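You operate a simulated robot arm through the tools that you are given. There is no shell and no other tool.

The job below is to be done with a simulated robot arm. You get a single attempt, and the scene is never put back.

Task
Unlock the teal suitcase, unzip both zips and open its lid.
Fine: two-dot and three-dot dials back on their green marks; the one-dot dial stays.

Only the result counts: the job must be done as asked and must still hold three seconds after the hand-in. Knocking over, shifting, dropping, spilling or breaking anything else fails it. Lids that push on must go on centred and level and be pressed home; caps that screw on are set level and turned clockwise until they are tight.

Robot
A 6-joint arm with a two-finger gripper, fixed in place. Base frame: the origin is on the floor under the middle of its stand, x ahead of it, y to its left, z up. Units: cm, rad, N and s.
It reaches about 103.8 cm from its shoulder. Its first joint turns from -2.897 to 2.897 rad. Payload 1.71 kg.
Tool frame: the origin (TCP) lies between the finger pads and is the grasp point; the fingertips stand 2 cm ahead of it; z points along the fingers, y is the line along which they close. The gripper opens to 9.6 cm; its body begins 11.3 cm behind the TCP.
Orientation is that of the tool frame in the base frame, as a unit quaternion [w, x, y, z]. With the fingers straight down and closing along the base's y, the tool's x points along the base's -x, its y along +y and its z along -z.

Tools
- The arm moves only by the tool play_rows. Its argument "rows" is a list of rows, each a list of 7 numbers: the shift along the tool's x, y, z in units of 40 mm (1.0 is 40 mm), then the turn, a rotation vector about the tool's x, y, z in units of 6 degrees (1.0 is 6 degrees), then the finger opening in mm, from 0 to 96. In form: [[x, y, z, wx, wy, wz, gripper], ...]. A call has 1 to 20 rows; each row shifts and turns the commanded pose from where the row before left it, along the tool's axes as they then stand. A call with a number of a shift or a turn outside -1 to 1 is refused whole. Each row takes 0.2 s and may step no farther than 5 cm and 0.15 rad from the row before; otherwise, or with a gripper value out of range, the whole call is refused. Where a pose cannot be reached the arm comes as near as it can. A force on the tool above 90 N (or 10 N above the force at the start of the call, whichever is more), or a blocked arm, ends the call early, and 0.2 s more pass. The fingers move at their own pace (about 4.5 cm/s each) and stop on an object; they squeeze with about 33 N. The grip force told is the motor's: it shows also when the fingers shut on nothing. Time passes only in rows, and 0.2 s behind the last, so rows that do not move let the fingers close. It gives the time, the measured TCP pose, the force on the tool (base axes), the opening and the grip force at its end, in the units of the frame above (readings bear some noise), with the torque about the TCP (base axes, N m) and any sound that the robot's microphone picked up, and new pictures: "views" is both (left out), scene, wrist or none.
- Cameras (640 x 400 px; columns grow to the right, rows downward): "scene" is fixed at [5.19, -50.01, 124.1]; the picture's right is [0.75, -0.66, 0.00], its down [-0.16, -0.18, -0.97] and it looks along [0.64, 0.73, -0.24] (base axes); focal length 366 px, centre (320, 200). "wrist" rides on the gripper at [6.6, 1.4, -14.5] in the tool frame; the picture's right is [-0.21, 0.98, 0.00], its down [-0.88, -0.18, -0.45] and it looks along [-0.44, -0.09, 0.90] (tool axes); focal length 275 px, centre (320, 200).
- lift_body(by): moves the trunk up (or, below 0, down) by that many cm; the arm rides with it, the base frame stays. It gives what a move gives, with no picture.
- probe_pixels(camera, pixels): there is no depth. For up to 12 entries [column, row, z] of the newest picture of that camera ("zoom" is the newest enlarged one), the place [x, y] in the base frame at which the ray of that pixel passes the height z, good to about 0.2 cm. It takes no simulated time.
- inspect(camera, box): a new picture of the part [left, top, right, bottom] of that camera's present view, enlarged. It takes no simulated time.
- finish_job(): hands the job in; it is judged then, once.

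Leave the gripper open and the arm clear of the work at the hand-in unless told otherwise.

The tools are called after ">>>" as name(argument=value, ...) on one line, values as JSON. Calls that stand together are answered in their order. play_rows: Moves the arm, as the interface text tells. Its arguments: {"type":"object","properties":{"rows":{"type":"array"},"views":{"type":"string","enum":["both","scene","wrist","none"]}},"required":["rows"]} The other tools are called the same way: lift_body (by) moves the trunk up or down; probe_pixels (camera, pixels) gives the place at which the rays of pixels pass given heights; inspect (camera, box) takes an enlarged picture of a part of a camera's view; finish_job () hands the job in.

At the start:

```text
time_s: 0.0
tcp_pos: [54.26, 22.28, 109.07]
ee_rot: [-0.002, 0.0, 1.0, -0.001]
contact_force: [0.2, 0.3, -0.1]
torque: [0.01, -0.01, 0.01]
width: 9.6
finger_force: 0.0
trunk travel left (down, up): [-17.5, 21.5]
```

scene: 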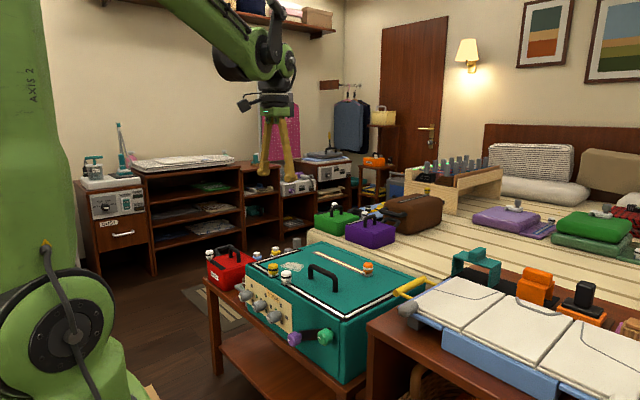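
wrist: 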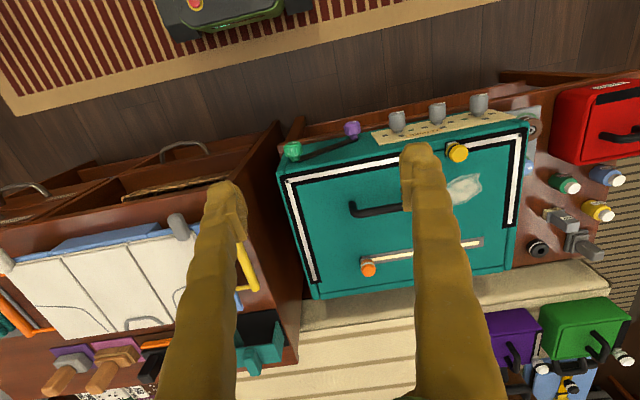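

I see the teal suitcase on a bench ahead of the arm: its front carries three grey dials, with green and purple knobs at its right end, and a lid with a handle. I'll look closer at the front panel and lid from both cameras.

>>> inspect(camera="scene", box=[200, 230, 440, 390])

>>> inspect(camera="wrist", box=[270, 80, 550, 300])

>>> inspect(camera="scene", box=[230, 270, 340, 350])

```text
2.50 times, centred on (320, 310) of scene
```

zoom: 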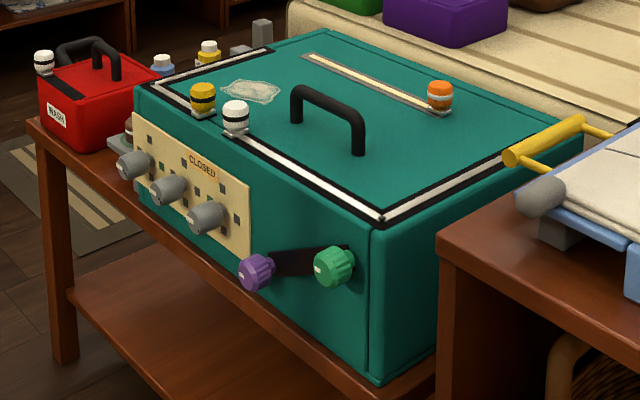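

```text
1.82 times, centred on (410, 190) of wrist
```

zoom: 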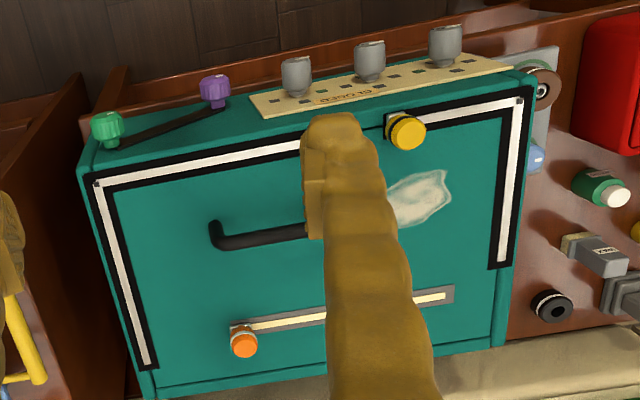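

```text
5.00 times, centred on (285, 310) of scene
```

zoom: 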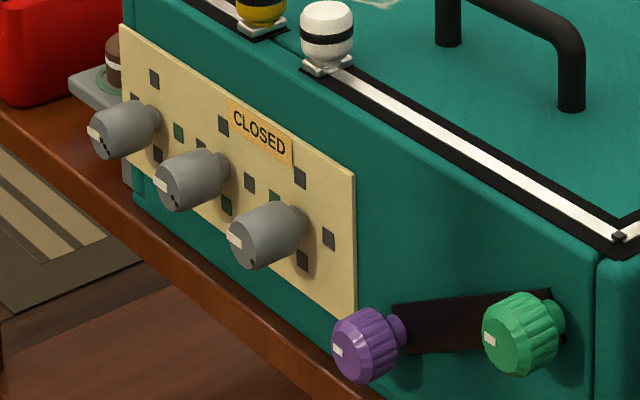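

The dial plate faces the robot. To find heights, I'll triangulate the zip corner (scene px ~345,317; wrist px ~287,181) and other features at several heights with both cameras.

>>> probe_pixels(camera="scene", pixels=[[345.2, 316.8, 60], [345.2, 316.8, 70], [345.2, 316.8, 80], [345.2, 316.8, 90], [368, 268, 70], [368, 268, 80], [272, 268, 70], [272, 268, 80]])

>>> probe_pixels(camera="wrist", pixels=[[287.5, 180.7, 60], [287.5, 180.7, 70], [287.5, 180.7, 80], [287.5, 180.7, 90], [368, 269, 70], [368, 269, 80], [457, 152, 70], [457, 152, 80]])

```text
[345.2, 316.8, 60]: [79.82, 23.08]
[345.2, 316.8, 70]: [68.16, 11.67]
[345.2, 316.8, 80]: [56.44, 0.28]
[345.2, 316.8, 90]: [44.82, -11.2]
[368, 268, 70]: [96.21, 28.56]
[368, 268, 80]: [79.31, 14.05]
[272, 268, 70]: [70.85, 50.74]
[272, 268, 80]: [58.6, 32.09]
```

```text
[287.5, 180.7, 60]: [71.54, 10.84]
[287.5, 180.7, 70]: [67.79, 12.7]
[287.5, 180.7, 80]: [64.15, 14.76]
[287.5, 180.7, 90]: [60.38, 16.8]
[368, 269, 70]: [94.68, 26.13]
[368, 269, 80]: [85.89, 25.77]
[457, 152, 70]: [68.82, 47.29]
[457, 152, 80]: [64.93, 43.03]
```

The two rays meet at about (68.3, 12.4, 69.5), so the lid top is near z≈70. For a head-on view of the dial plate, I'll back the hand off and pitch it about 48° forward while it is still high and clear.

>>> play_rows(rows=[[0.875, 0.5, 0, 0, 0, 0, 96], [0.875, 0.5, 0, 0, 0, 0, 96], [0.875, 0.5, 0, 0, 0, 0, 96], [0.5, 0.5, 0, 0, 0, 0, 96], [0, 0, 0, 0, -1, 0, 96], [0, 0, 0, 0, -1, 0, 96], [0, 0, 0, 0, -1, 0, 96], [0, 0, 0, 0, -1, 0, 96], [0, 0, 0, 0, -1, 0, 96], [0, 0, 0, 0, -1, 0, 96], [0, 0, 0, 0, -1, 0, 96], [0, 0, 0, 0, -1, 0, 96]], views="both")

```text
time_s: 2.6
tcp_pos: [40.39, 30.43, 109.7]
ee_rot: [0.413, -0.001, 0.911, 0.001]
contact_force: [0.4, 0.1, 0.6]
torque: [0.02, -0.01, 0.01]
width: 9.64
finger_force: 0.2
trunk travel left (down, up): [-17.5, 21.5]
```

scene: 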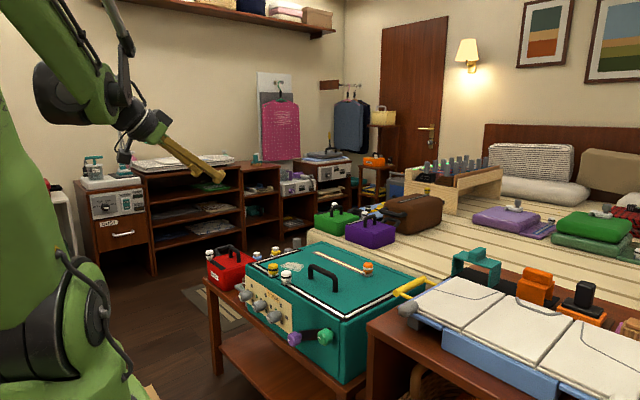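
wrist: 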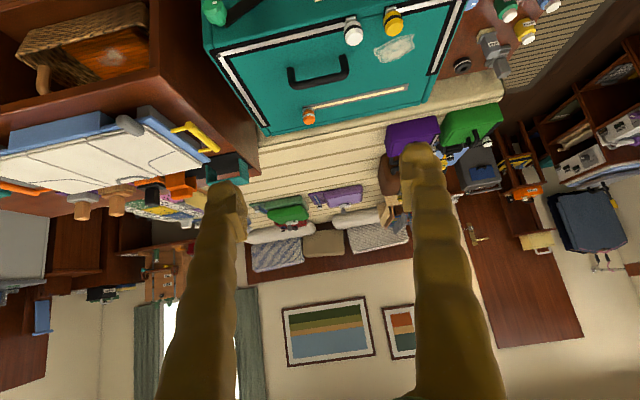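

The suitcase sits at the top of the wrist view, and the image is upside down relative to the world. Next I'll descend about 32 cm straight down at x≈40, well in front of the bench, to look at the dial plate.

>>> play_rows(rows=[[0.752, 0, 0.659, 0, 0, 0, 96], [0.752, 0, 0.659, 0, 0, 0, 96], [0.752, 0, 0.659, 0, 0, 0, 96], [0.752, 0, 0.659, 0, 0, 0, 96], [0.752, 0, 0.659, 0, 0, 0, 96], [0.752, 0, 0.659, 0, 0, 0, 96], [0.752, 0, 0.659, 0, 0, 0, 96]], views="both")

```text
time_s: 4.2
tcp_pos: [40.73, 30.76, 86.76]
ee_rot: [0.412, -0.001, 0.911, 0.001]
contact_force: [-0.1, -0.3, 0.6]
torque: [0.03, -0.01, 0.02]
width: 9.6
finger_force: 0.1
out of reach, approached as far as the arm can: row 6, 7
trunk travel left (down, up): [-17.5, 21.5]
```

scene: 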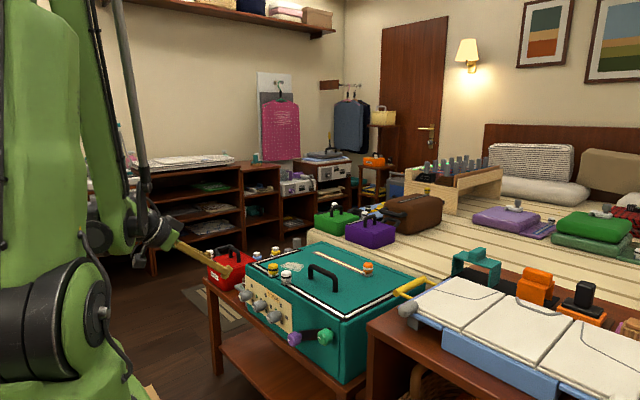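
wrist: 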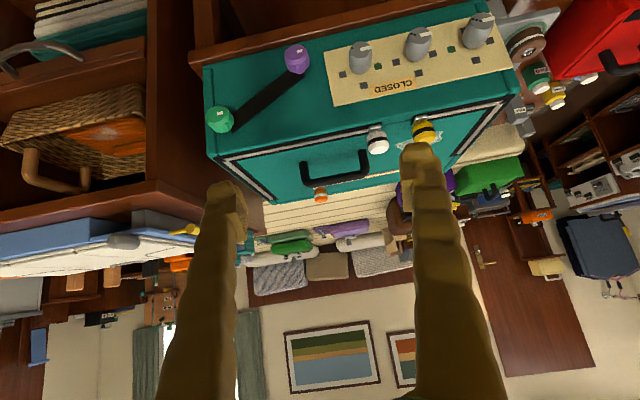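

The dial plate now shows at the top of the wrist view (px 320–515, 15–105). I'll enlarge the dials and the lock area.

>>> inspect(camera="wrist", box=[320, 0, 520, 110])

>>> inspect(camera="wrist", box=[195, 30, 325, 140])

>>> inspect(camera="wrist", box=[300, 80, 560, 220])

```text
3.20 times, centred on (420, 55) of wrist
```

zoom: 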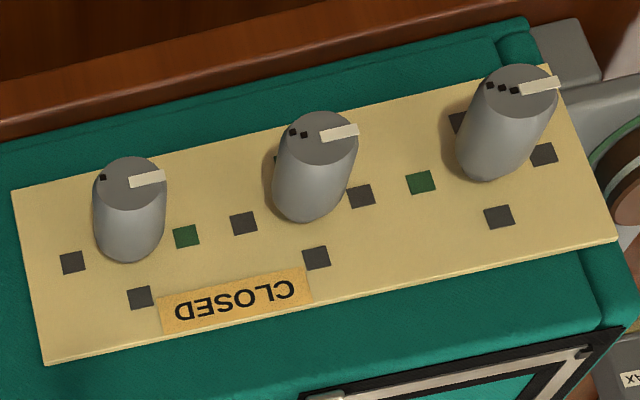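

```text
3.64 times, centred on (260, 85) of wrist
```

zoom: 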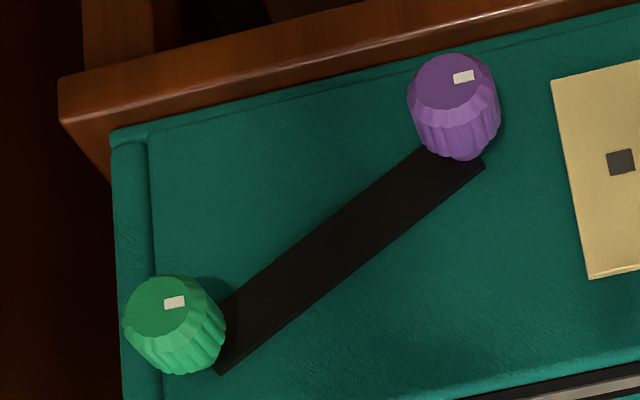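

```text
2.46 times, centred on (430, 150) of wrist
```

zoom: 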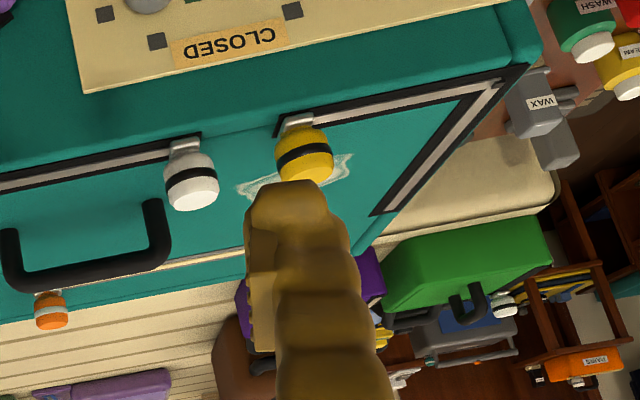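

Reading it in world terms (the wrist image is rotated 180°):
- **Dials:** from the robot's left they are the three-dot, two-dot and one-dot dials. All white pointers aim left.
- **Green marks:** three-dot's is on the right, two-dot's appears to be below, and one-dot's is on the left, so that dial is already right.

I'll triangulate the plate corners and dial faces next.

>>> probe_pixels(camera="wrist", pixels=[[334, 106.6, 62], [334, 106.6, 66], [334, 106.6, 70], [513.1, 66.9, 62], [513.1, 66.9, 66], [513.1, 66.9, 70], [323.75, 51.9, 55], [323.75, 51.9, 58], [323.75, 51.9, 62], [482.8, 19.1, 60], [482.8, 19.1, 63], [482.8, 19.1, 66]])

>>> probe_pixels(camera="scene", pixels=[[292, 305.6, 62], [292, 305.6, 66], [292, 305.6, 70], [245, 275, 62], [245, 275, 66], [245, 275, 70], [292, 333.6, 55], [292, 333.6, 58], [292, 333.6, 62], [241, 298, 60], [241, 298, 63], [241, 298, 66]])

```text
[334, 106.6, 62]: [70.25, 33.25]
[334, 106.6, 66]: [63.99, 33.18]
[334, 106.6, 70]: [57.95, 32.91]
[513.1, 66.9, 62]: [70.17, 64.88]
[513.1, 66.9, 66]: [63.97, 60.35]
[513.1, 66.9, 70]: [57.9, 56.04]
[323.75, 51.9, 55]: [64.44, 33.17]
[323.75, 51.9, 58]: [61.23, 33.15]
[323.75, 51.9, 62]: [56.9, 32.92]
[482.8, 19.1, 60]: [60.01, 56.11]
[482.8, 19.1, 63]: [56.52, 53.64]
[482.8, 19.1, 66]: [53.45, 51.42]
```

```text
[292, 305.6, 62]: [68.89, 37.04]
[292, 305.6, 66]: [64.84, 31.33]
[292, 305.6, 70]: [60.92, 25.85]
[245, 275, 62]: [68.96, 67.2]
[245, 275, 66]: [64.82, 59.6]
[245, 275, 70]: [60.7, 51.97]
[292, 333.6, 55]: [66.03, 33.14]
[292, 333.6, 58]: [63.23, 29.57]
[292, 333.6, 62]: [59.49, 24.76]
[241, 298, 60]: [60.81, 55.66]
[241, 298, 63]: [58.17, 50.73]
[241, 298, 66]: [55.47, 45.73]
```

The plate spans about y 33–61 and z 55–65 at x≈65, with dial faces at x≈60 and z≈60. The arm ran out of reach going down here, so I'll lower the trunk 14 cm; the hand is at x≈40, clear of the bench.

>>> lift_body(by=-14)

>>> inspect(camera="wrist", box=[300, 0, 640, 200])

>>> inspect(camera="wrist", box=[0, 0, 640, 400])

```text
time_s: 5.9
tcp_pos: [40.75, 30.71, 72.76]
ee_rot: [0.412, 0.0, 0.911, 0.0]
contact_force: [-0.9, 0.1, 0.1]
torque: [-0.01, -0.02, 0.01]
width: 9.61
finger_force: 0.1
trunk travel left (down, up): [-3.5, 35.5]
```

```text
1.88 times, centred on (470, 100) of wrist
```

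zoom: 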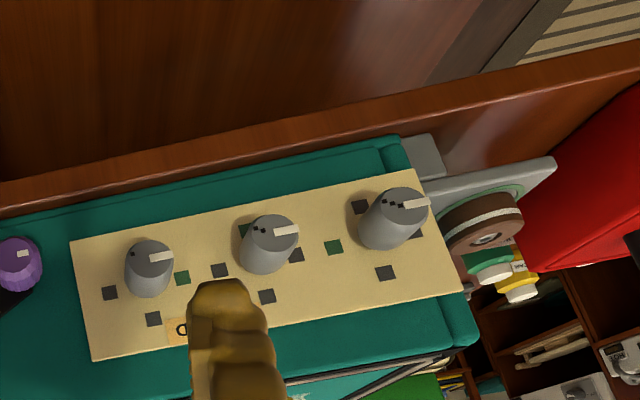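

```text
1.00 times, centred on (320, 200) of wrist (not enlarged: the box is as wide or as high as the picture)
```

zoom: 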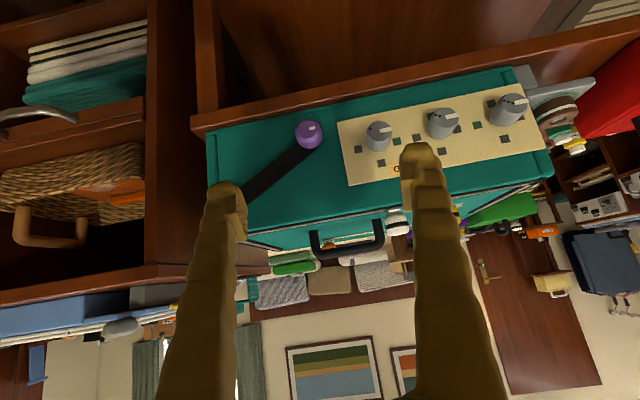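

The clearer view confirms it: two-dot's green mark is straight below that dial, and three-dot's is on its right. Next I'll level the tool to point along +x and slide left to y≈47, staying well back from the dials.

>>> play_rows(rows=[[0, 0.8, 0, 0, -1, 0, 60], [0, 0.8, 0, 0, -1, 0, 60], [0, 0.8, 0, 0, -1, 0, 60], [0, 0.8, 0, 0, -1, 0, 60], [0, 0.8, 0, 0, -1, 0, 60], [0, 0, 0, 0, -1, 0, 60], [0, 0, 0, 0, -0.87, 0, 60], [0.6, 0, 0.6, 0, 0, 0, 60], [0.6, 0, 0.6, 0, 0, 0, 60], [0.6, 0, 0.3, 0, 0, 0, 60], [0.6, 0, 0, 0, 0, 0, 60]], views="both")

```text
time_s: 8.3
tcp_pos: [49.5, 54.67, 74.15]
ee_rot: [0.707, 0.001, 0.708, -0.001]
contact_force: [-0.1, 0.7, -0.4]
torque: [-0.04, 0.01, 0.02]
width: 5.99
finger_force: 0.0
out of reach, approached as far as the arm can: row 1, 2, 3, 4, 5, 6, 7, 8, 9, 10, 11
trunk travel left (down, up): [-3.5, 35.5]
```

scene: 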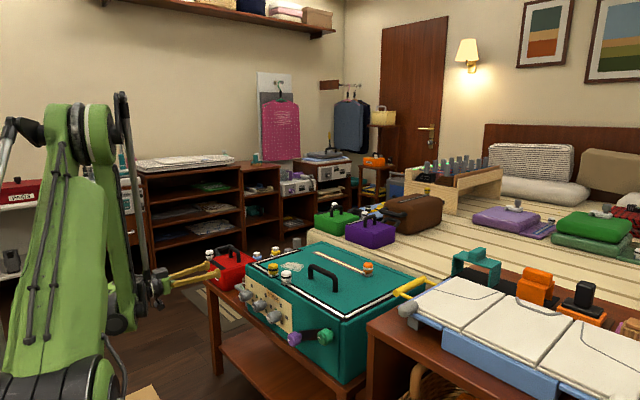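
wrist: 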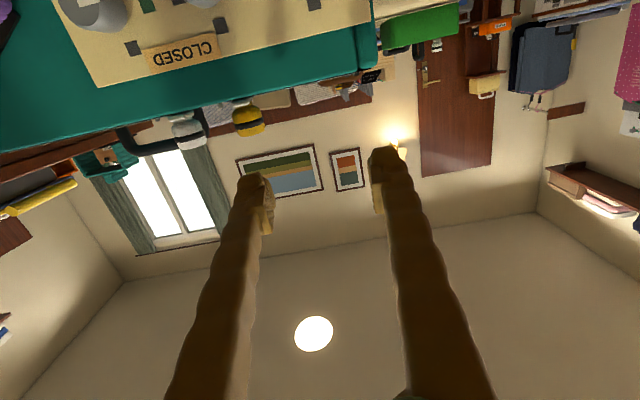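

The arm only reached (49.5, 54.7, 74): it folds up too close to its own shoulder. I'll check where the shoulder is (the big dark joint in the scene view, around (80,385) and (75,130)) before picking a trunk height.

>>> probe_pixels(camera="scene", pixels=[[80, 390, 40], [80, 390, 50], [80, 390, 60], [80, 390, 70], [80, 390, 80], [90, 135, 120], [90, 135, 130], [90, 135, 140], [125, 320, 60], [125, 320, 70], [125, 320, 80]])

>>> inspect(camera="scene", box=[0, 80, 240, 400])

```text
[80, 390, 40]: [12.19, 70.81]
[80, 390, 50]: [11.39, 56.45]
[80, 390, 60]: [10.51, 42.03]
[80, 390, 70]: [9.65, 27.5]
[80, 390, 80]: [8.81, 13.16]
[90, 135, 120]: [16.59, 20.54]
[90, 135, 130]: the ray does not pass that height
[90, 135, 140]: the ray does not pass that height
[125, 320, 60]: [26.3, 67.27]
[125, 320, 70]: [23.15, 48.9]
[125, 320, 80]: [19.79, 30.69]
```

```text
1.25 times, centred on (120, 240) of scene
```

zoom: 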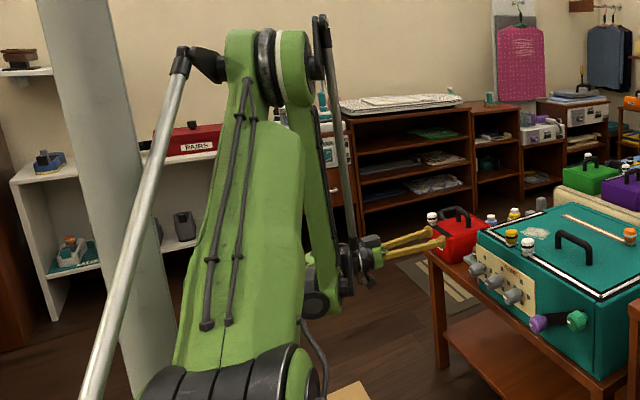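

The shoulder sits near z≈80 and the elbow is folded tight, so a higher trunk should let the arm reach down and forward more freely. I'll raise the trunk by 30 cm; the hand just rises in free space.

>>> lift_body(by=30)

>>> play_rows(rows=[[0, 0, 0, 0, 0, 0, 60]], views="scene")

```text
time_s: 11.3
tcp_pos: [49.44, 54.59, 104.08]
ee_rot: [0.706, 0.001, 0.708, -0.001]
contact_force: [-0.3, -0.4, 0.2]
torque: [0.02, -0.02, 0.0]
width: 6.0
finger_force: 0.0
trunk travel left (down, up): [-33.5, 5.5]
```

```text
time_s: 11.7
tcp_pos: [49.58, 54.7, 104.01]
ee_rot: [0.706, 0.001, 0.708, -0.001]
contact_force: [0.0, -0.5, 0.2]
torque: [-0.04, 0.01, 0.01]
width: 6.0
finger_force: 0.0
trunk travel left (down, up): [-33.5, 5.5]
```

scene: 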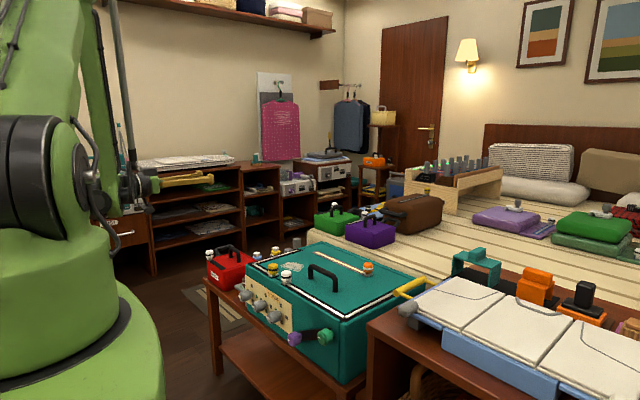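

The hand is at (49.6, 54.7, 104) with the tool level. Next comes a straight descent in front of the dials (fingertips at x≈52, dial faces at x≈60), shifting to y≈47.

>>> play_rows(rows=[[0.9, -0.18, 0.05, 0, 0, 0, 60], [0.9, -0.18, 0.05, 0, 0, 0, 60], [0.9, -0.18, 0.05, 0, 0, 0, 60], [0.9, -0.18, 0.05, 0, 0, 0, 60], [0.9, -0.18, 0.05, 0, 0, 0, 60], [0.9, -0.18, 0.05, 0, 0, 0, 60], [0.9, -0.18, 0.05, 0, 0, 0, 60], [0.9, -0.18, 0.05, 0, 0, 0, 60], [0.9, -0.18, 0.05, 0, 0, 0, 60], [0.9, -0.18, 0.05, 0, 0, 0, 60]], views="both")

```text
time_s: 13.9
tcp_pos: [58.09, 63.4, 77.31]
ee_rot: [0.707, 0.001, 0.708, -0.001]
contact_force: [0.7, 1.2, -0.5]
torque: [0.0, 0.02, 0.03]
width: 6.02
finger_force: 0.1
out of reach, approached as far as the arm can: row 1, 2, 3, 4, 5, 6, 7, 8, 9, 10
trunk travel left (down, up): [-33.5, 5.5]
```

scene: 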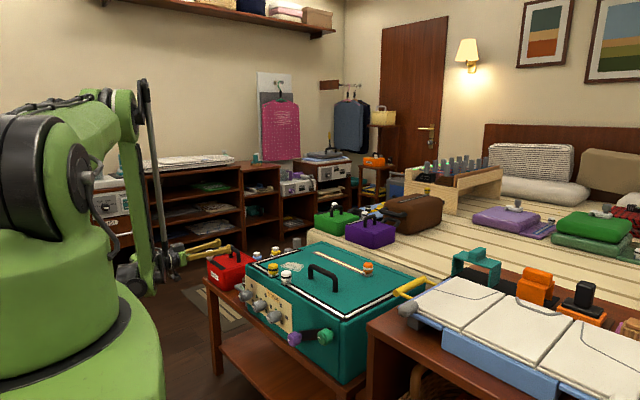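
wrist: 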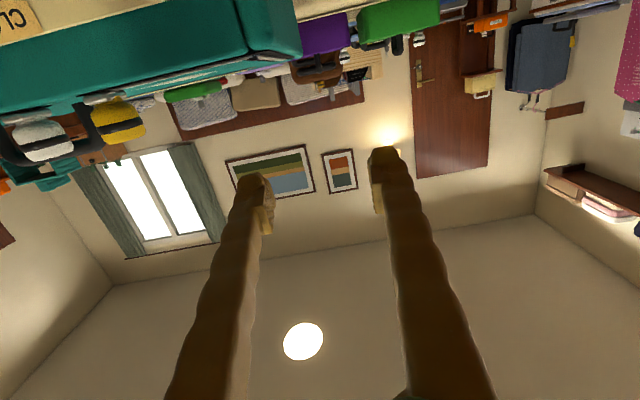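

With the tool level, the arm reaches only about (58, 63, 77), and the forearm hangs vertical, so the wrist bend is limited to about 90°. A downward-pitched tool should work and can still pinch a dial. I'll pitch the tool to about 30° below level and go to roughly (52, 47, 65).

>>> play_rows(rows=[[0, -0.8, 0, 0, 1, 0, 60], [0, -0.8, 0, 0, 1, 0, 60], [0, -0.8, 0, 0, 1, 0, 60], [0, -0.8, 0, 0, 1, 0, 60], [0, -0.8, 0, 0, 1, 0, 60], [0.84, 0, 0.05, 0, 0, 0, 60], [0.84, 0, 0.05, 0, 0, 0, 60], [0.84, 0, 0.05, 0, 0, 0, 60], [0.84, 0, 0.05, 0, 0, 0, 60]], views="both")

```text
time_s: 15.9
tcp_pos: [59.12, 60.09, 69.88]
ee_rot: [0.498, 0.001, 0.867, -0.001]
contact_force: [-1.3, 0.2, 0.1]
torque: [-0.02, 0.0, 0.01]
width: 5.98
finger_force: 0.0
out of reach, approached as far as the arm can: row 1, 2, 3, 4, 5, 6, 7, 8, 9
trunk travel left (down, up): [-33.5, 5.5]
```

scene: 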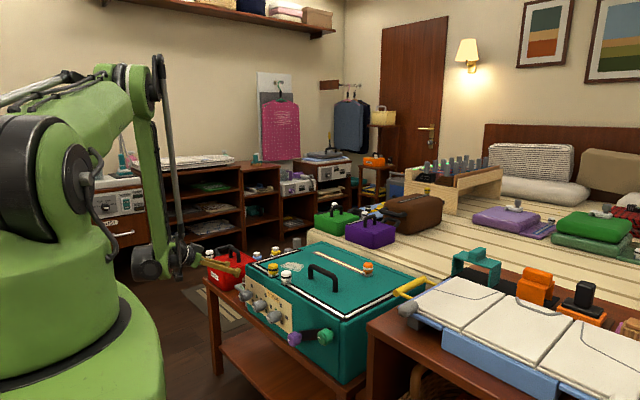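
wrist: 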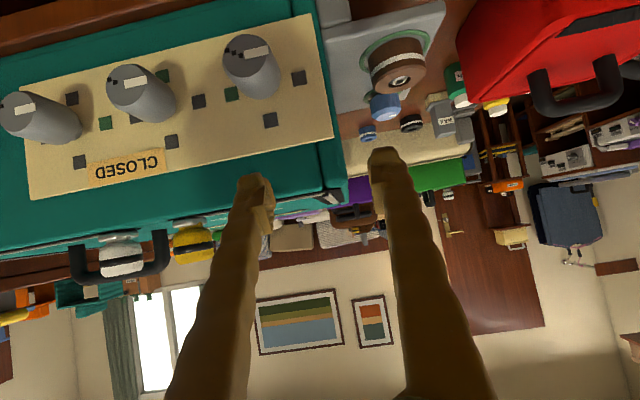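

Pitched 60°, it still stops at (59.1, 60.1, 69.9). I'll look closely at the arm to understand its joint geometry before moving on.

>>> inspect(camera="scene", box=[0, 40, 260, 300])

>>> inspect(camera="scene", box=[100, 200, 260, 300])

>>> inspect(camera="wrist", box=[0, 0, 340, 200])

```text
1.54 times, centred on (130, 170) of scene
```

zoom: 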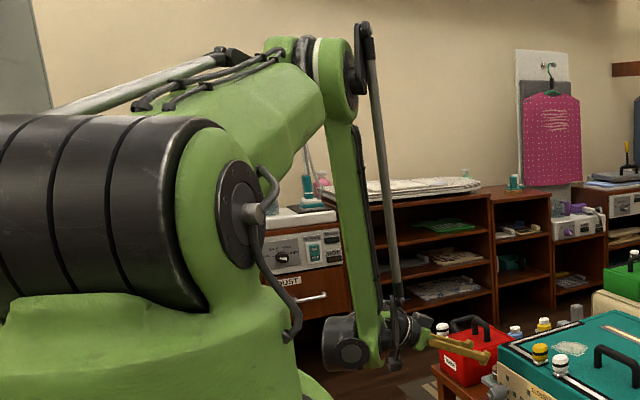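

```text
4.00 times, centred on (180, 250) of scene
```

zoom: 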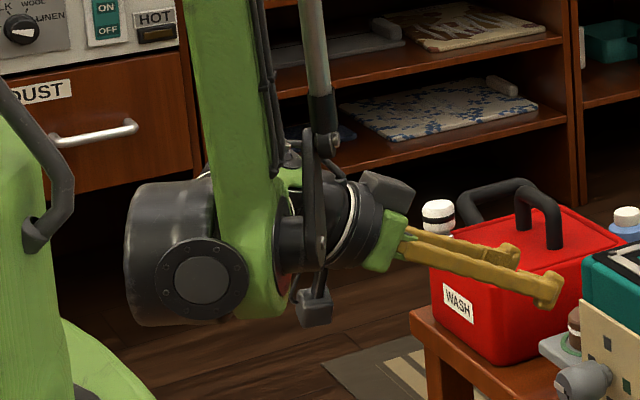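

```text
1.88 times, centred on (170, 100) of wrist
```

zoom: 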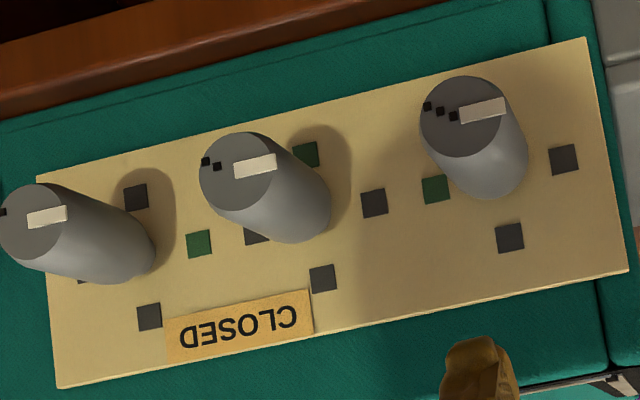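

All four stopping poses fit one pattern: the forearm cannot lean back past vertical. A low trunk and a higher wrist (tool pitched down) is therefore the best combination for the dials. I'll raise the hand clear first, then lower the trunk fully.

>>> play_rows(rows=[[-0.756, -0.09, -0.69, 0, 0, 0, 60], [-0.756, -0.09, -0.69, 0, 0, 0, 60], [-0.756, -0.09, -0.69, 0, 0, 0, 60], [-0.756, -0.09, -0.69, 0, 0, 0, 60], [-0.756, -0.09, -0.69, 0, 0, 0, 60], [-0.756, -0.09, -0.69, 0, 0, 0, 60], [-0.756, -0.09, -0.69, 0, 0, 0, 60], [-0.756, -0.09, -0.69, 0, 0, 0, 60]], views="none")

```text
time_s: 17.7
tcp_pos: [52.41, 57.37, 101.87]
ee_rot: [0.5, 0.001, 0.866, 0.0]
contact_force: [0.0, -0.1, -0.2]
torque: [0.0, 0.01, 0.02]
width: 6.0
finger_force: 0.1
trunk travel left (down, up): [-33.5, 5.5]
```

The upward move worked without limits. I'll now lower the trunk all the way, which brings the TCP to about (52, 57, 68), still about 6 cm short of the dial faces.

>>> lift_body(by=-33.4)

>>> play_rows(rows=[[0, 0, 0, 0, 0, 0, 60]], views="both")

```text
time_s: 20.9
tcp_pos: [52.48, 57.36, 68.36]
ee_rot: [0.5, 0.0, 0.866, 0.0]
contact_force: [0.5, -0.4, -0.5]
torque: [-0.02, 0.04, -0.01]
width: 5.99
finger_force: 0.1
trunk travel left (down, up): [-0.1, 38.9]
```

```text
time_s: 21.4
tcp_pos: [52.43, 57.5, 68.33]
ee_rot: [0.499, 0.001, 0.866, 0.0]
contact_force: [0.1, 0.0, -0.2]
torque: [0.01, 0.03, 0.0]
width: 6.0
finger_force: 0.0
trunk travel left (down, up): [-0.1, 38.9]
```

scene: 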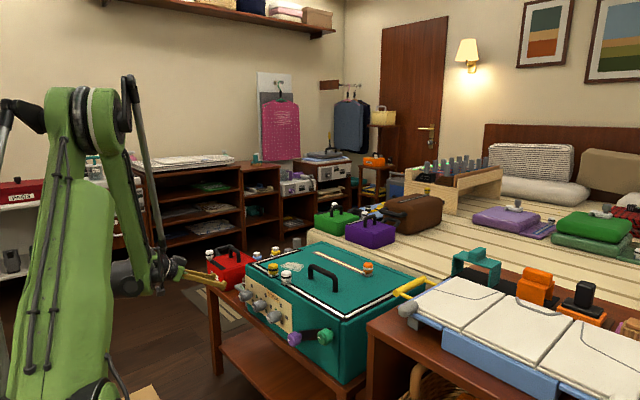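
wrist: 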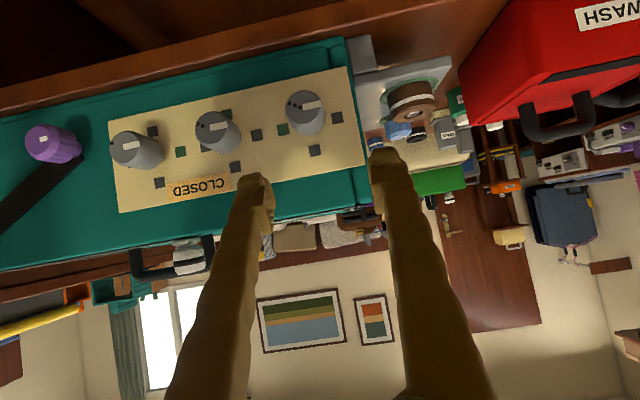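

The view is clear and nothing was touched. I'll enlarge the plate to measure the dial centres precisely.

>>> inspect(camera="wrist", box=[100, 60, 380, 235])

```text
2.29 times, centred on (240, 148) of wrist
```

zoom: 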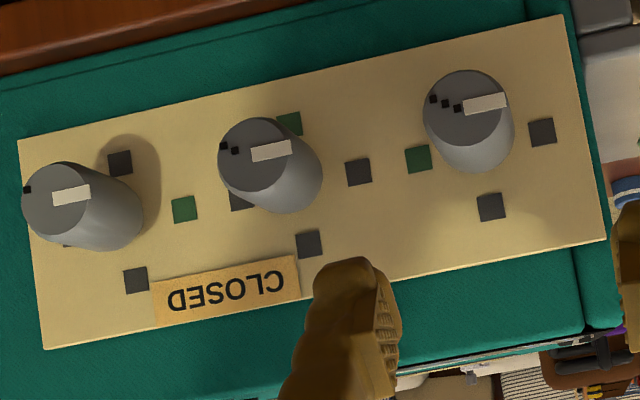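

I'll probe the plate corners and the mark midpoints: three-dot centre (480,146), two-dot centre (299,184), one-dot centre (127,221), plus the dial face centres.

>>> probe_pixels(camera="zoom", pixels=[[480, 145.5, 59], [480, 145.5, 60], [480, 145.5, 61], [299.5, 184, 59], [299.5, 184, 60], [299.5, 184, 61], [127.5, 221, 60], [465, 107, 60], [256, 155, 60], [56, 200, 60], [606, 240, 65], [45, 349, 65]])

>>> probe_pixels(camera="zoom", pixels=[[606, 240, 64], [606, 240, 66], [45, 349, 64], [45, 349, 66], [563, 14, 55], [563, 14, 56], [18, 140, 55], [18, 140, 56], [491, 206, 63], [491, 206, 64], [309, 243, 63], [309, 243, 64]])

```text
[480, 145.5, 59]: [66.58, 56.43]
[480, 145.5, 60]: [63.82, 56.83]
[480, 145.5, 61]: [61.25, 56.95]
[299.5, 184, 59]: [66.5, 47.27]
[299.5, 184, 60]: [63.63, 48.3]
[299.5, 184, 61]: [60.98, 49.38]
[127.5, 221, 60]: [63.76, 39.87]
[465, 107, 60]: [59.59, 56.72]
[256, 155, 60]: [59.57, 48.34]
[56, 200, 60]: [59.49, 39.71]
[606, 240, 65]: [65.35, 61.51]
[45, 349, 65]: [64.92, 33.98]
```

```text
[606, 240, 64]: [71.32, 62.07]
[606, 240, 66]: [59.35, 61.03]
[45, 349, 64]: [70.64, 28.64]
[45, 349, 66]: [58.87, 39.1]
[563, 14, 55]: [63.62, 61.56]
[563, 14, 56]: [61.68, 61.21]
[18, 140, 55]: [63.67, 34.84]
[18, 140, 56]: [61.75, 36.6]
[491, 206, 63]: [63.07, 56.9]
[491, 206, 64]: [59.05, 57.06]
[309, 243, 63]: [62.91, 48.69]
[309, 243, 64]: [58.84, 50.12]
```

The measurements put the plate at x≈65 and the dial axes at z≈59.6, with y≈56.6 (three-dot), 47.9 (two-dot) and 39.2 (one-dot). I'll move to a pre-grasp in front of the two-dot dial at (56, 47.9, 59.6), fingers 60 mm apart.

>>> play_rows(rows=[[0.358, -0.6, 0.467, 0, 0, 0, 60], [0.358, -0.6, 0.467, 0, 0, 0, 60], [0.358, -0.6, 0.467, 0, 0, 0, 60], [0.358, -0.6, 0.467, 0, 0, 0, 60]], views="both")

```text
time_s: 22.4
tcp_pos: [55.99, 47.69, 59.86]
ee_rot: [0.498, 0.0, 0.867, 0.0]
contact_force: [0.1, -0.9, 0.2]
torque: [0.01, 0.01, 0.01]
width: 6.01
finger_force: 0.0
trunk travel left (down, up): [-0.1, 38.9]
```

scene: 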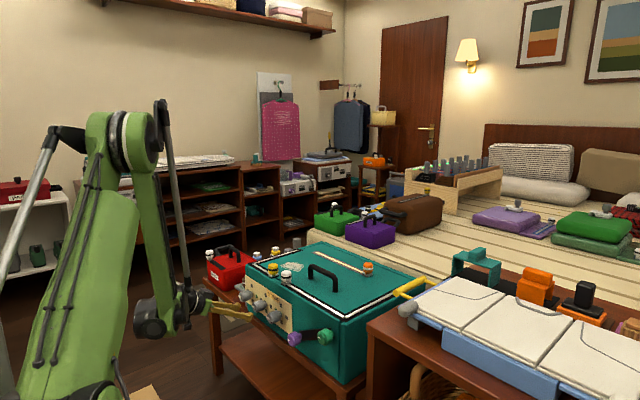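
wrist: 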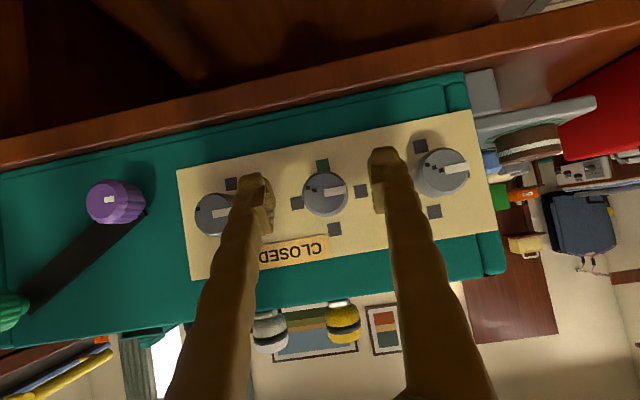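

The pre-grasp is reached, with the fingertips at px (255,190) and (385,165) either side of the two-dot dial (325,193). I'll re-measure the dial face from this closer view before advancing.

>>> inspect(camera="wrist", box=[240, 130, 400, 260])

>>> probe_pixels(camera="wrist", pixels=[[325, 188, 59], [325, 188, 60], [316.5, 196, 59], [316.5, 196, 60]])

```text
3.08 times, centred on (320, 195) of wrist
```

zoom: 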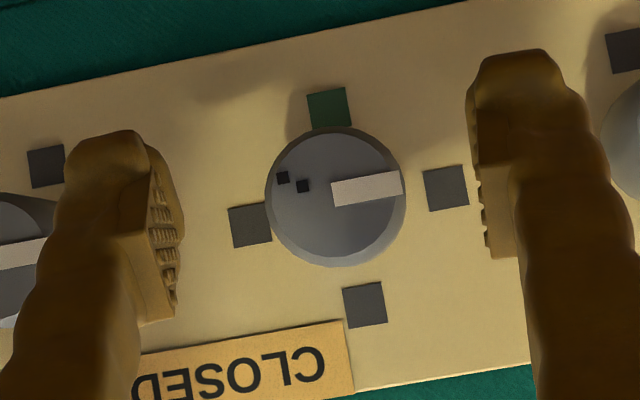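

```text
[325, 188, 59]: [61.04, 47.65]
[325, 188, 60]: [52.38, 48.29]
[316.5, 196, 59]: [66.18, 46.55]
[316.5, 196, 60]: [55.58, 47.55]
```

The pointer aims world-left and the green mark is world-down. I'll probe the exact face centre (324.5,194) and plate centre (329,197).

>>> probe_pixels(camera="wrist", pixels=[[324.5, 194, 58], [324.5, 194, 58.5], [324.5, 194, 59], [324.5, 194, 59.5], [328.9, 197.1, 58], [328.9, 197.1, 58.5], [328.9, 197.1, 59], [328.9, 197.1, 59.5]])

```text
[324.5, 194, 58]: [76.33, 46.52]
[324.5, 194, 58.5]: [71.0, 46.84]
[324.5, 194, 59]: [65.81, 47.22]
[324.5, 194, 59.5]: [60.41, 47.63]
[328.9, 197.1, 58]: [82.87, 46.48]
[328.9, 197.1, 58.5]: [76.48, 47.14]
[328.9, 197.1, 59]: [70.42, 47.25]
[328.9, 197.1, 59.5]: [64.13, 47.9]
```

The dial axis is at y≈47.75, z≈59.5 and the face at x≈60.4. I'll advance 6 cm so the pads flank the dial, then turn the open hand 18° clockwise about the dial axis before gripping.

>>> play_rows(rows=[[-0.336, 0, 0.672, 0, 0, 0, 60], [-0.336, 0, 0.672, 0, 0, 0, 60], [0, 0, 0, -0.5, 0, 0.866, 60], [0, 0, 0, -0.5, 0, 0.866, 60], [0, 0, 0, -0.5, 0, 0.866, 60]], views="both")

```text
time_s: 23.6
tcp_pos: [62.19, 47.88, 59.61]
ee_rot: [0.492, 0.08, 0.856, 0.134]
contact_force: [1.0, 0.6, 0.7]
torque: [0.01, -0.05, 0.0]
width: 5.98
finger_force: 0.0
out of reach, approached as far as the arm can: row 5
trunk travel left (down, up): [-0.1, 38.9]
```

scene: 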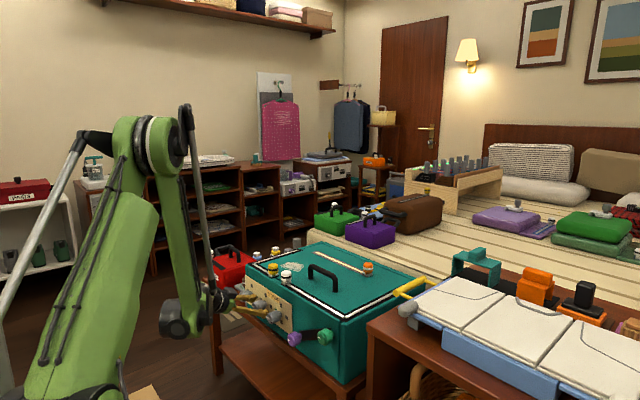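
wrist: 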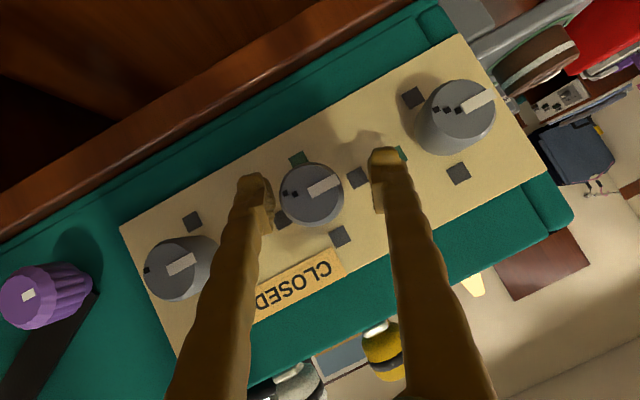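

The TCP is at (62.2, 47.9, 59.6) with the dial between the pads. I'll close the fingers on the two-dot dial.

>>> play_rows(rows=[[0, 0, 0, 0, 0, 0, 30], [0, 0, 0, 0, 0, 0, 0], [0, 0, 0, 0, 0, 0, 0]], views="wrist")

```text
time_s: 24.4
tcp_pos: [62.32, 47.66, 59.52]
ee_rot: [0.491, 0.081, 0.857, 0.133]
contact_force: [-19.0, -57.0, -27.9]
torque: [0.07, -0.07, -0.48]
width: 3.39
finger_force: 32.5
trunk travel left (down, up): [-0.1, 38.9]
```

wrist: 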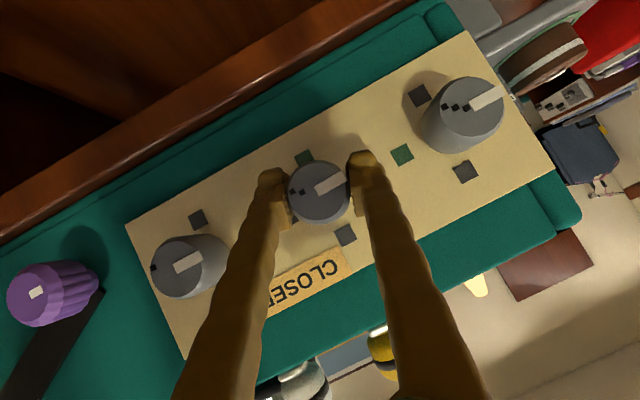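

It gripped at 3.39 cm wide, but there's about 60 N sideways force because the hand sits slightly to +y of the dial's axis. I'll nudge the hand toward −y along the closing axis to relax it.

>>> play_rows(rows=[[0, -0.04, 0, 0, 0, 0, 0], [0, 0, 0, 0, 0, 0, 0]], views="none")

```text
time_s: 24.9
tcp_pos: [62.33, 47.6, 59.44]
ee_rot: [0.491, 0.082, 0.857, 0.132]
contact_force: [-24.9, -68.1, -33.9]
torque: [0.09, 0.44, -0.41]
width: 3.43
finger_force: 35.1
trunk travel left (down, up): [-0.1, 38.9]
```

The force grew with that nudge (y −57→−68), so the relief direction is the other way. I'll shift +y and back a touch.

>>> play_rows(rows=[[0, 0.08, 0, 0, 0, 0, 0], [0, 0, 0, 0, 0, 0, 0]], views="none")

```text
time_s: 25.6
tcp_pos: [62.42, 47.83, 59.66]
ee_rot: [0.492, 0.081, 0.856, 0.133]
contact_force: [-12.0, -77.2, -25.7]
torque: [0.0, -0.1, 0.33]
width: 3.96
finger_force: 34.6
trunk travel left (down, up): [-0.1, 38.9]
```

The width grew to 3.96 when moving +y, so it's the −y finger bearing on the dial and the hand should go −y after all. The earlier rise was just grip force building up. I'll shift −y by about 4 mm.

>>> play_rows(rows=[[0, -0.05, 0, 0, 0, 0, 0], [0, -0.06, 0, 0, 0, 0, 0], [0, 0, 0, 0, 0, 0, 0]], views="wrist")

```text
time_s: 26.4
tcp_pos: [62.33, 47.65, 59.48]
ee_rot: [0.492, 0.082, 0.856, 0.132]
contact_force: [-11.4, -74.5, -27.7]
torque: [0.06, -0.06, 0.05]
width: 3.64
finger_force: 35.2
trunk travel left (down, up): [-0.1, 38.9]
```

wrist: 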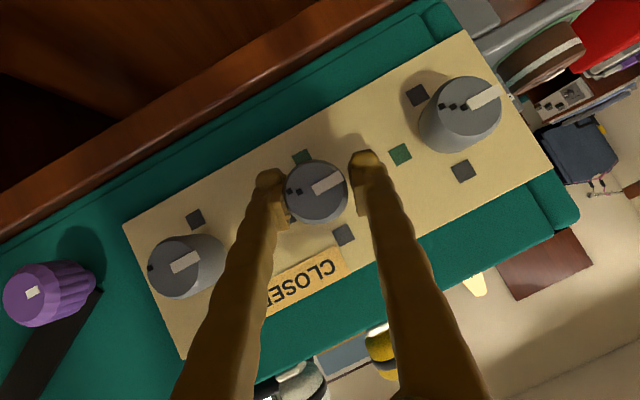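

In the image the left (−y) finger touches the dial while the right one has a small gap, which confirms it. I'll shift another 3 mm toward −y.

>>> play_rows(rows=[[0, -0.05, 0, 0, 0, 0, 0], [0, -0.05, 0, 0, 0, 0, 0], [0, 0, 0, 0, 0, 0, 0]], views="none")

```text
time_s: 27.1
tcp_pos: [62.29, 47.58, 59.51]
ee_rot: [0.491, 0.081, 0.857, 0.133]
contact_force: [-20.5, -71.3, -30.4]
torque: [0.05, 0.24, -0.32]
width: 3.51
finger_force: 35.2
out of reach, approached as far as the arm can: row 1
trunk travel left (down, up): [-0.1, 38.9]
```

That shift ran into the reach limit at this hand angle. Turning the dial the wanted way moves away from the limit, so I'll rotate 12° about −x (left→down) with small −y nudges.

>>> play_rows(rows=[[0, -0.02, 0, 0.5, 0, -0.866, 0], [0, -0.03, 0, 0.5, 0, -0.866, 0], [0, -0.03, 0, 0, 0, 0, 0], [0, 0, 0, 0, 0, 0, 0]], views="wrist")

```text
time_s: 28.1
tcp_pos: [62.34, 47.43, 59.59]
ee_rot: [0.496, 0.028, 0.866, 0.044]
contact_force: [12.7, -47.7, -22.9]
torque: [0.0, 0.36, -0.24]
width: 3.34
finger_force: 35.4
trunk travel left (down, up): [-0.1, 38.9]
```

wrist: 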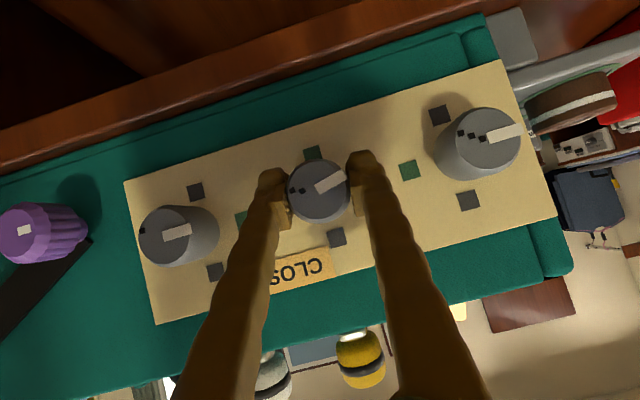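

The dial turns with the hand; its pointer has tilted about 10° toward the green mark. The side force is down to 53 N, so I'll nudge −y a little more and check.

>>> play_rows(rows=[[0, -0.06, 0, 0, 0, 0, 0], [0, 0, 0, 0, 0, 0, 0]], views="none")

```text
time_s: 28.8
tcp_pos: [62.27, 47.42, 59.55]
ee_rot: [0.498, 0.026, 0.865, 0.046]
contact_force: [22.6, -12.1, -13.2]
torque: [-0.01, 0.41, -0.34]
width: 3.36
finger_force: 35.0
trunk travel left (down, up): [-0.1, 38.9]
```

The side force is now small (−12 N). I'll continue turning 24° more about −x.

>>> play_rows(rows=[[0, 0, 0, 0.5, 0, -0.866, 0], [0, 0, 0, 0.5, 0, -0.866, 0], [0, 0, 0, 0.5, 0, -0.866, 0], [0, 0, 0, 0.5, 0, -0.866, 0], [0, 0, 0, 0, 0, 0, 0]], views="wrist")

```text
time_s: 29.9
tcp_pos: [62.31, 47.55, 59.43]
ee_rot: [0.492, -0.079, 0.856, -0.136]
contact_force: [3.5, 27.4, 1.7]
torque: [0.03, -0.1, 0.14]
width: 3.33
finger_force: 34.3
trunk travel left (down, up): [-0.1, 38.9]
```

wrist: 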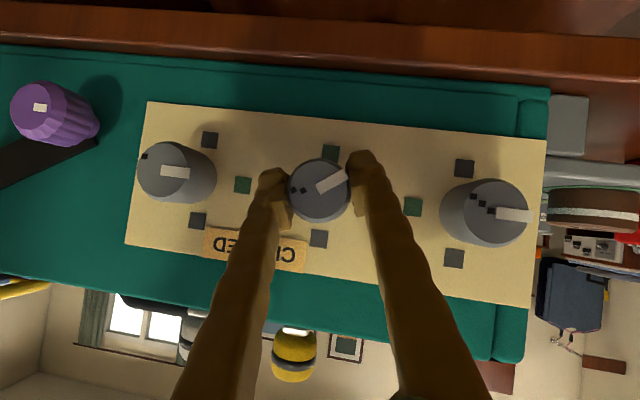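

The pointer has swung about 36° and the forces stay modest. I'll continue another 24°, with a tiny +y correction.

>>> play_rows(rows=[[0, 0.02, 0, 0.5, 0, -0.866, 0], [0, 0, 0, 0.5, 0, -0.866, 0], [0, 0, 0, 0.5, 0, -0.866, 0], [0, 0, 0, 0.5, 0, -0.866, 0], [0, 0, 0, 0, 0, 0, 0]], views="wrist")

```text
time_s: 31.1
tcp_pos: [62.29, 47.47, 59.31]
ee_rot: [0.466, -0.18, 0.809, -0.311]
contact_force: [5.4, 32.9, 8.5]
torque: [0.02, -0.37, 0.13]
width: 3.35
finger_force: 34.7
trunk travel left (down, up): [-0.1, 38.9]
```

wrist: 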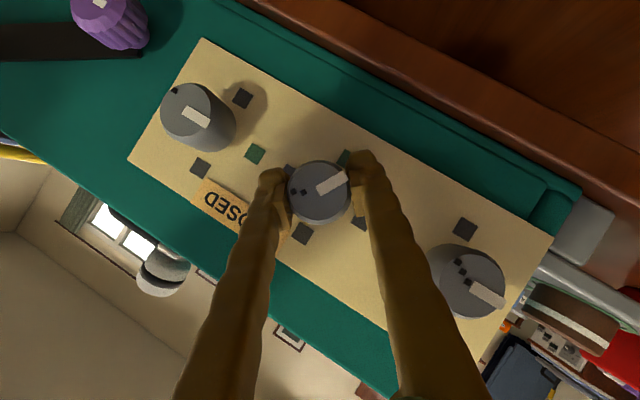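

The pointer is now about 56–60° around, with about 30° to go. I'll release, rotate the open hand back 36° about the dial axis and re-grip.

>>> play_rows(rows=[[0, 0, 0, 0, 0, 0, 55], [0, 0, 0, 0, 0, 0, 55], [0, 0, 0, 0, 0, 0, 55], [0, 0, 0, -0.5, 0, 0.866, 55], [0, 0, 0, -0.5, 0, 0.866, 55], [0, 0, 0, -0.5, 0, 0.866, 55], [0, 0, 0, -0.5, 0, 0.866, 55], [0, 0, 0, -0.5, 0, 0.866, 55], [0, 0, 0, -0.5, 0, 0.866, 55], [0, 0, 0, 0, 0, 0, 55]], views="wrist")

>>> inspect(camera="wrist", box=[220, 110, 440, 270])

```text
time_s: 33.4
tcp_pos: [62.23, 47.49, 59.51]
ee_rot: [0.498, -0.026, 0.865, -0.045]
contact_force: [-0.9, -0.6, 0.5]
torque: [-0.01, -0.02, 0.0]
width: 5.49
finger_force: 0.1
trunk travel left (down, up): [-0.1, 38.9]
```

wrist: 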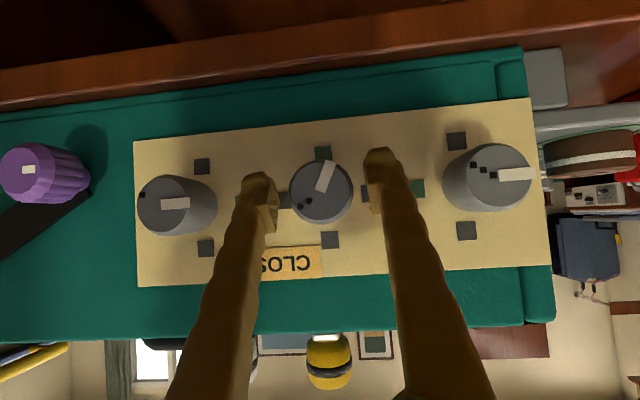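

```text
2.50 times, centred on (330, 190) of wrist
```

zoom: 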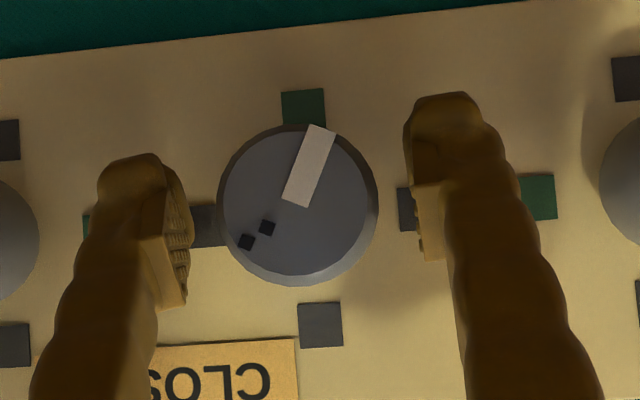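

The pointer is 23–24° short of the green mark. I'll close again and turn the remaining 23.4° about −x.

>>> play_rows(rows=[[0, 0, 0, 0, 0, 0, 30], [0, 0, 0, 0, 0, 0, 0], [0, 0, 0, 0, 0, 0, 0], [0, 0, 0, 0, 0, 0, 0]], views="none")

```text
time_s: 34.4
tcp_pos: [62.35, 47.54, 59.36]
ee_rot: [0.498, -0.027, 0.865, -0.044]
contact_force: [8.2, 14.4, 3.4]
torque: [0.02, 0.07, -0.6]
width: 3.34
finger_force: 35.1
trunk travel left (down, up): [-0.1, 38.9]
```

A good centred grip with low force. Turning the last 23.4°.

>>> play_rows(rows=[[0, 0, 0, 0.4875, 0, -0.844, 0], [0, 0, 0, 0.4875, 0, -0.844, 0], [0, 0, 0, 0.4875, 0, -0.844, 0], [0, 0, 0, 0.4875, 0, -0.844, 0], [0, 0, 0, 0, 0, 0, 0]], views="wrist")

>>> inspect(camera="wrist", box=[220, 110, 440, 270])

```text
time_s: 35.5
tcp_pos: [62.25, 47.59, 59.49]
ee_rot: [0.482, -0.127, 0.838, -0.22]
contact_force: [25.9, 15.3, 4.3]
torque: [-0.06, -0.24, -0.46]
width: 3.38
finger_force: 35.4
trunk travel left (down, up): [-0.1, 38.9]
```

wrist: 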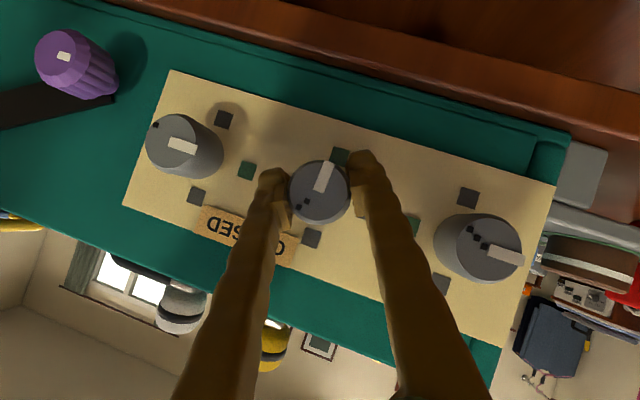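

```text
2.50 times, centred on (330, 190) of wrist
```

zoom: 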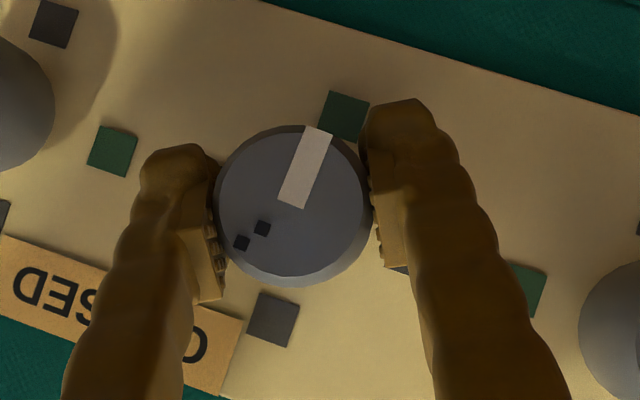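

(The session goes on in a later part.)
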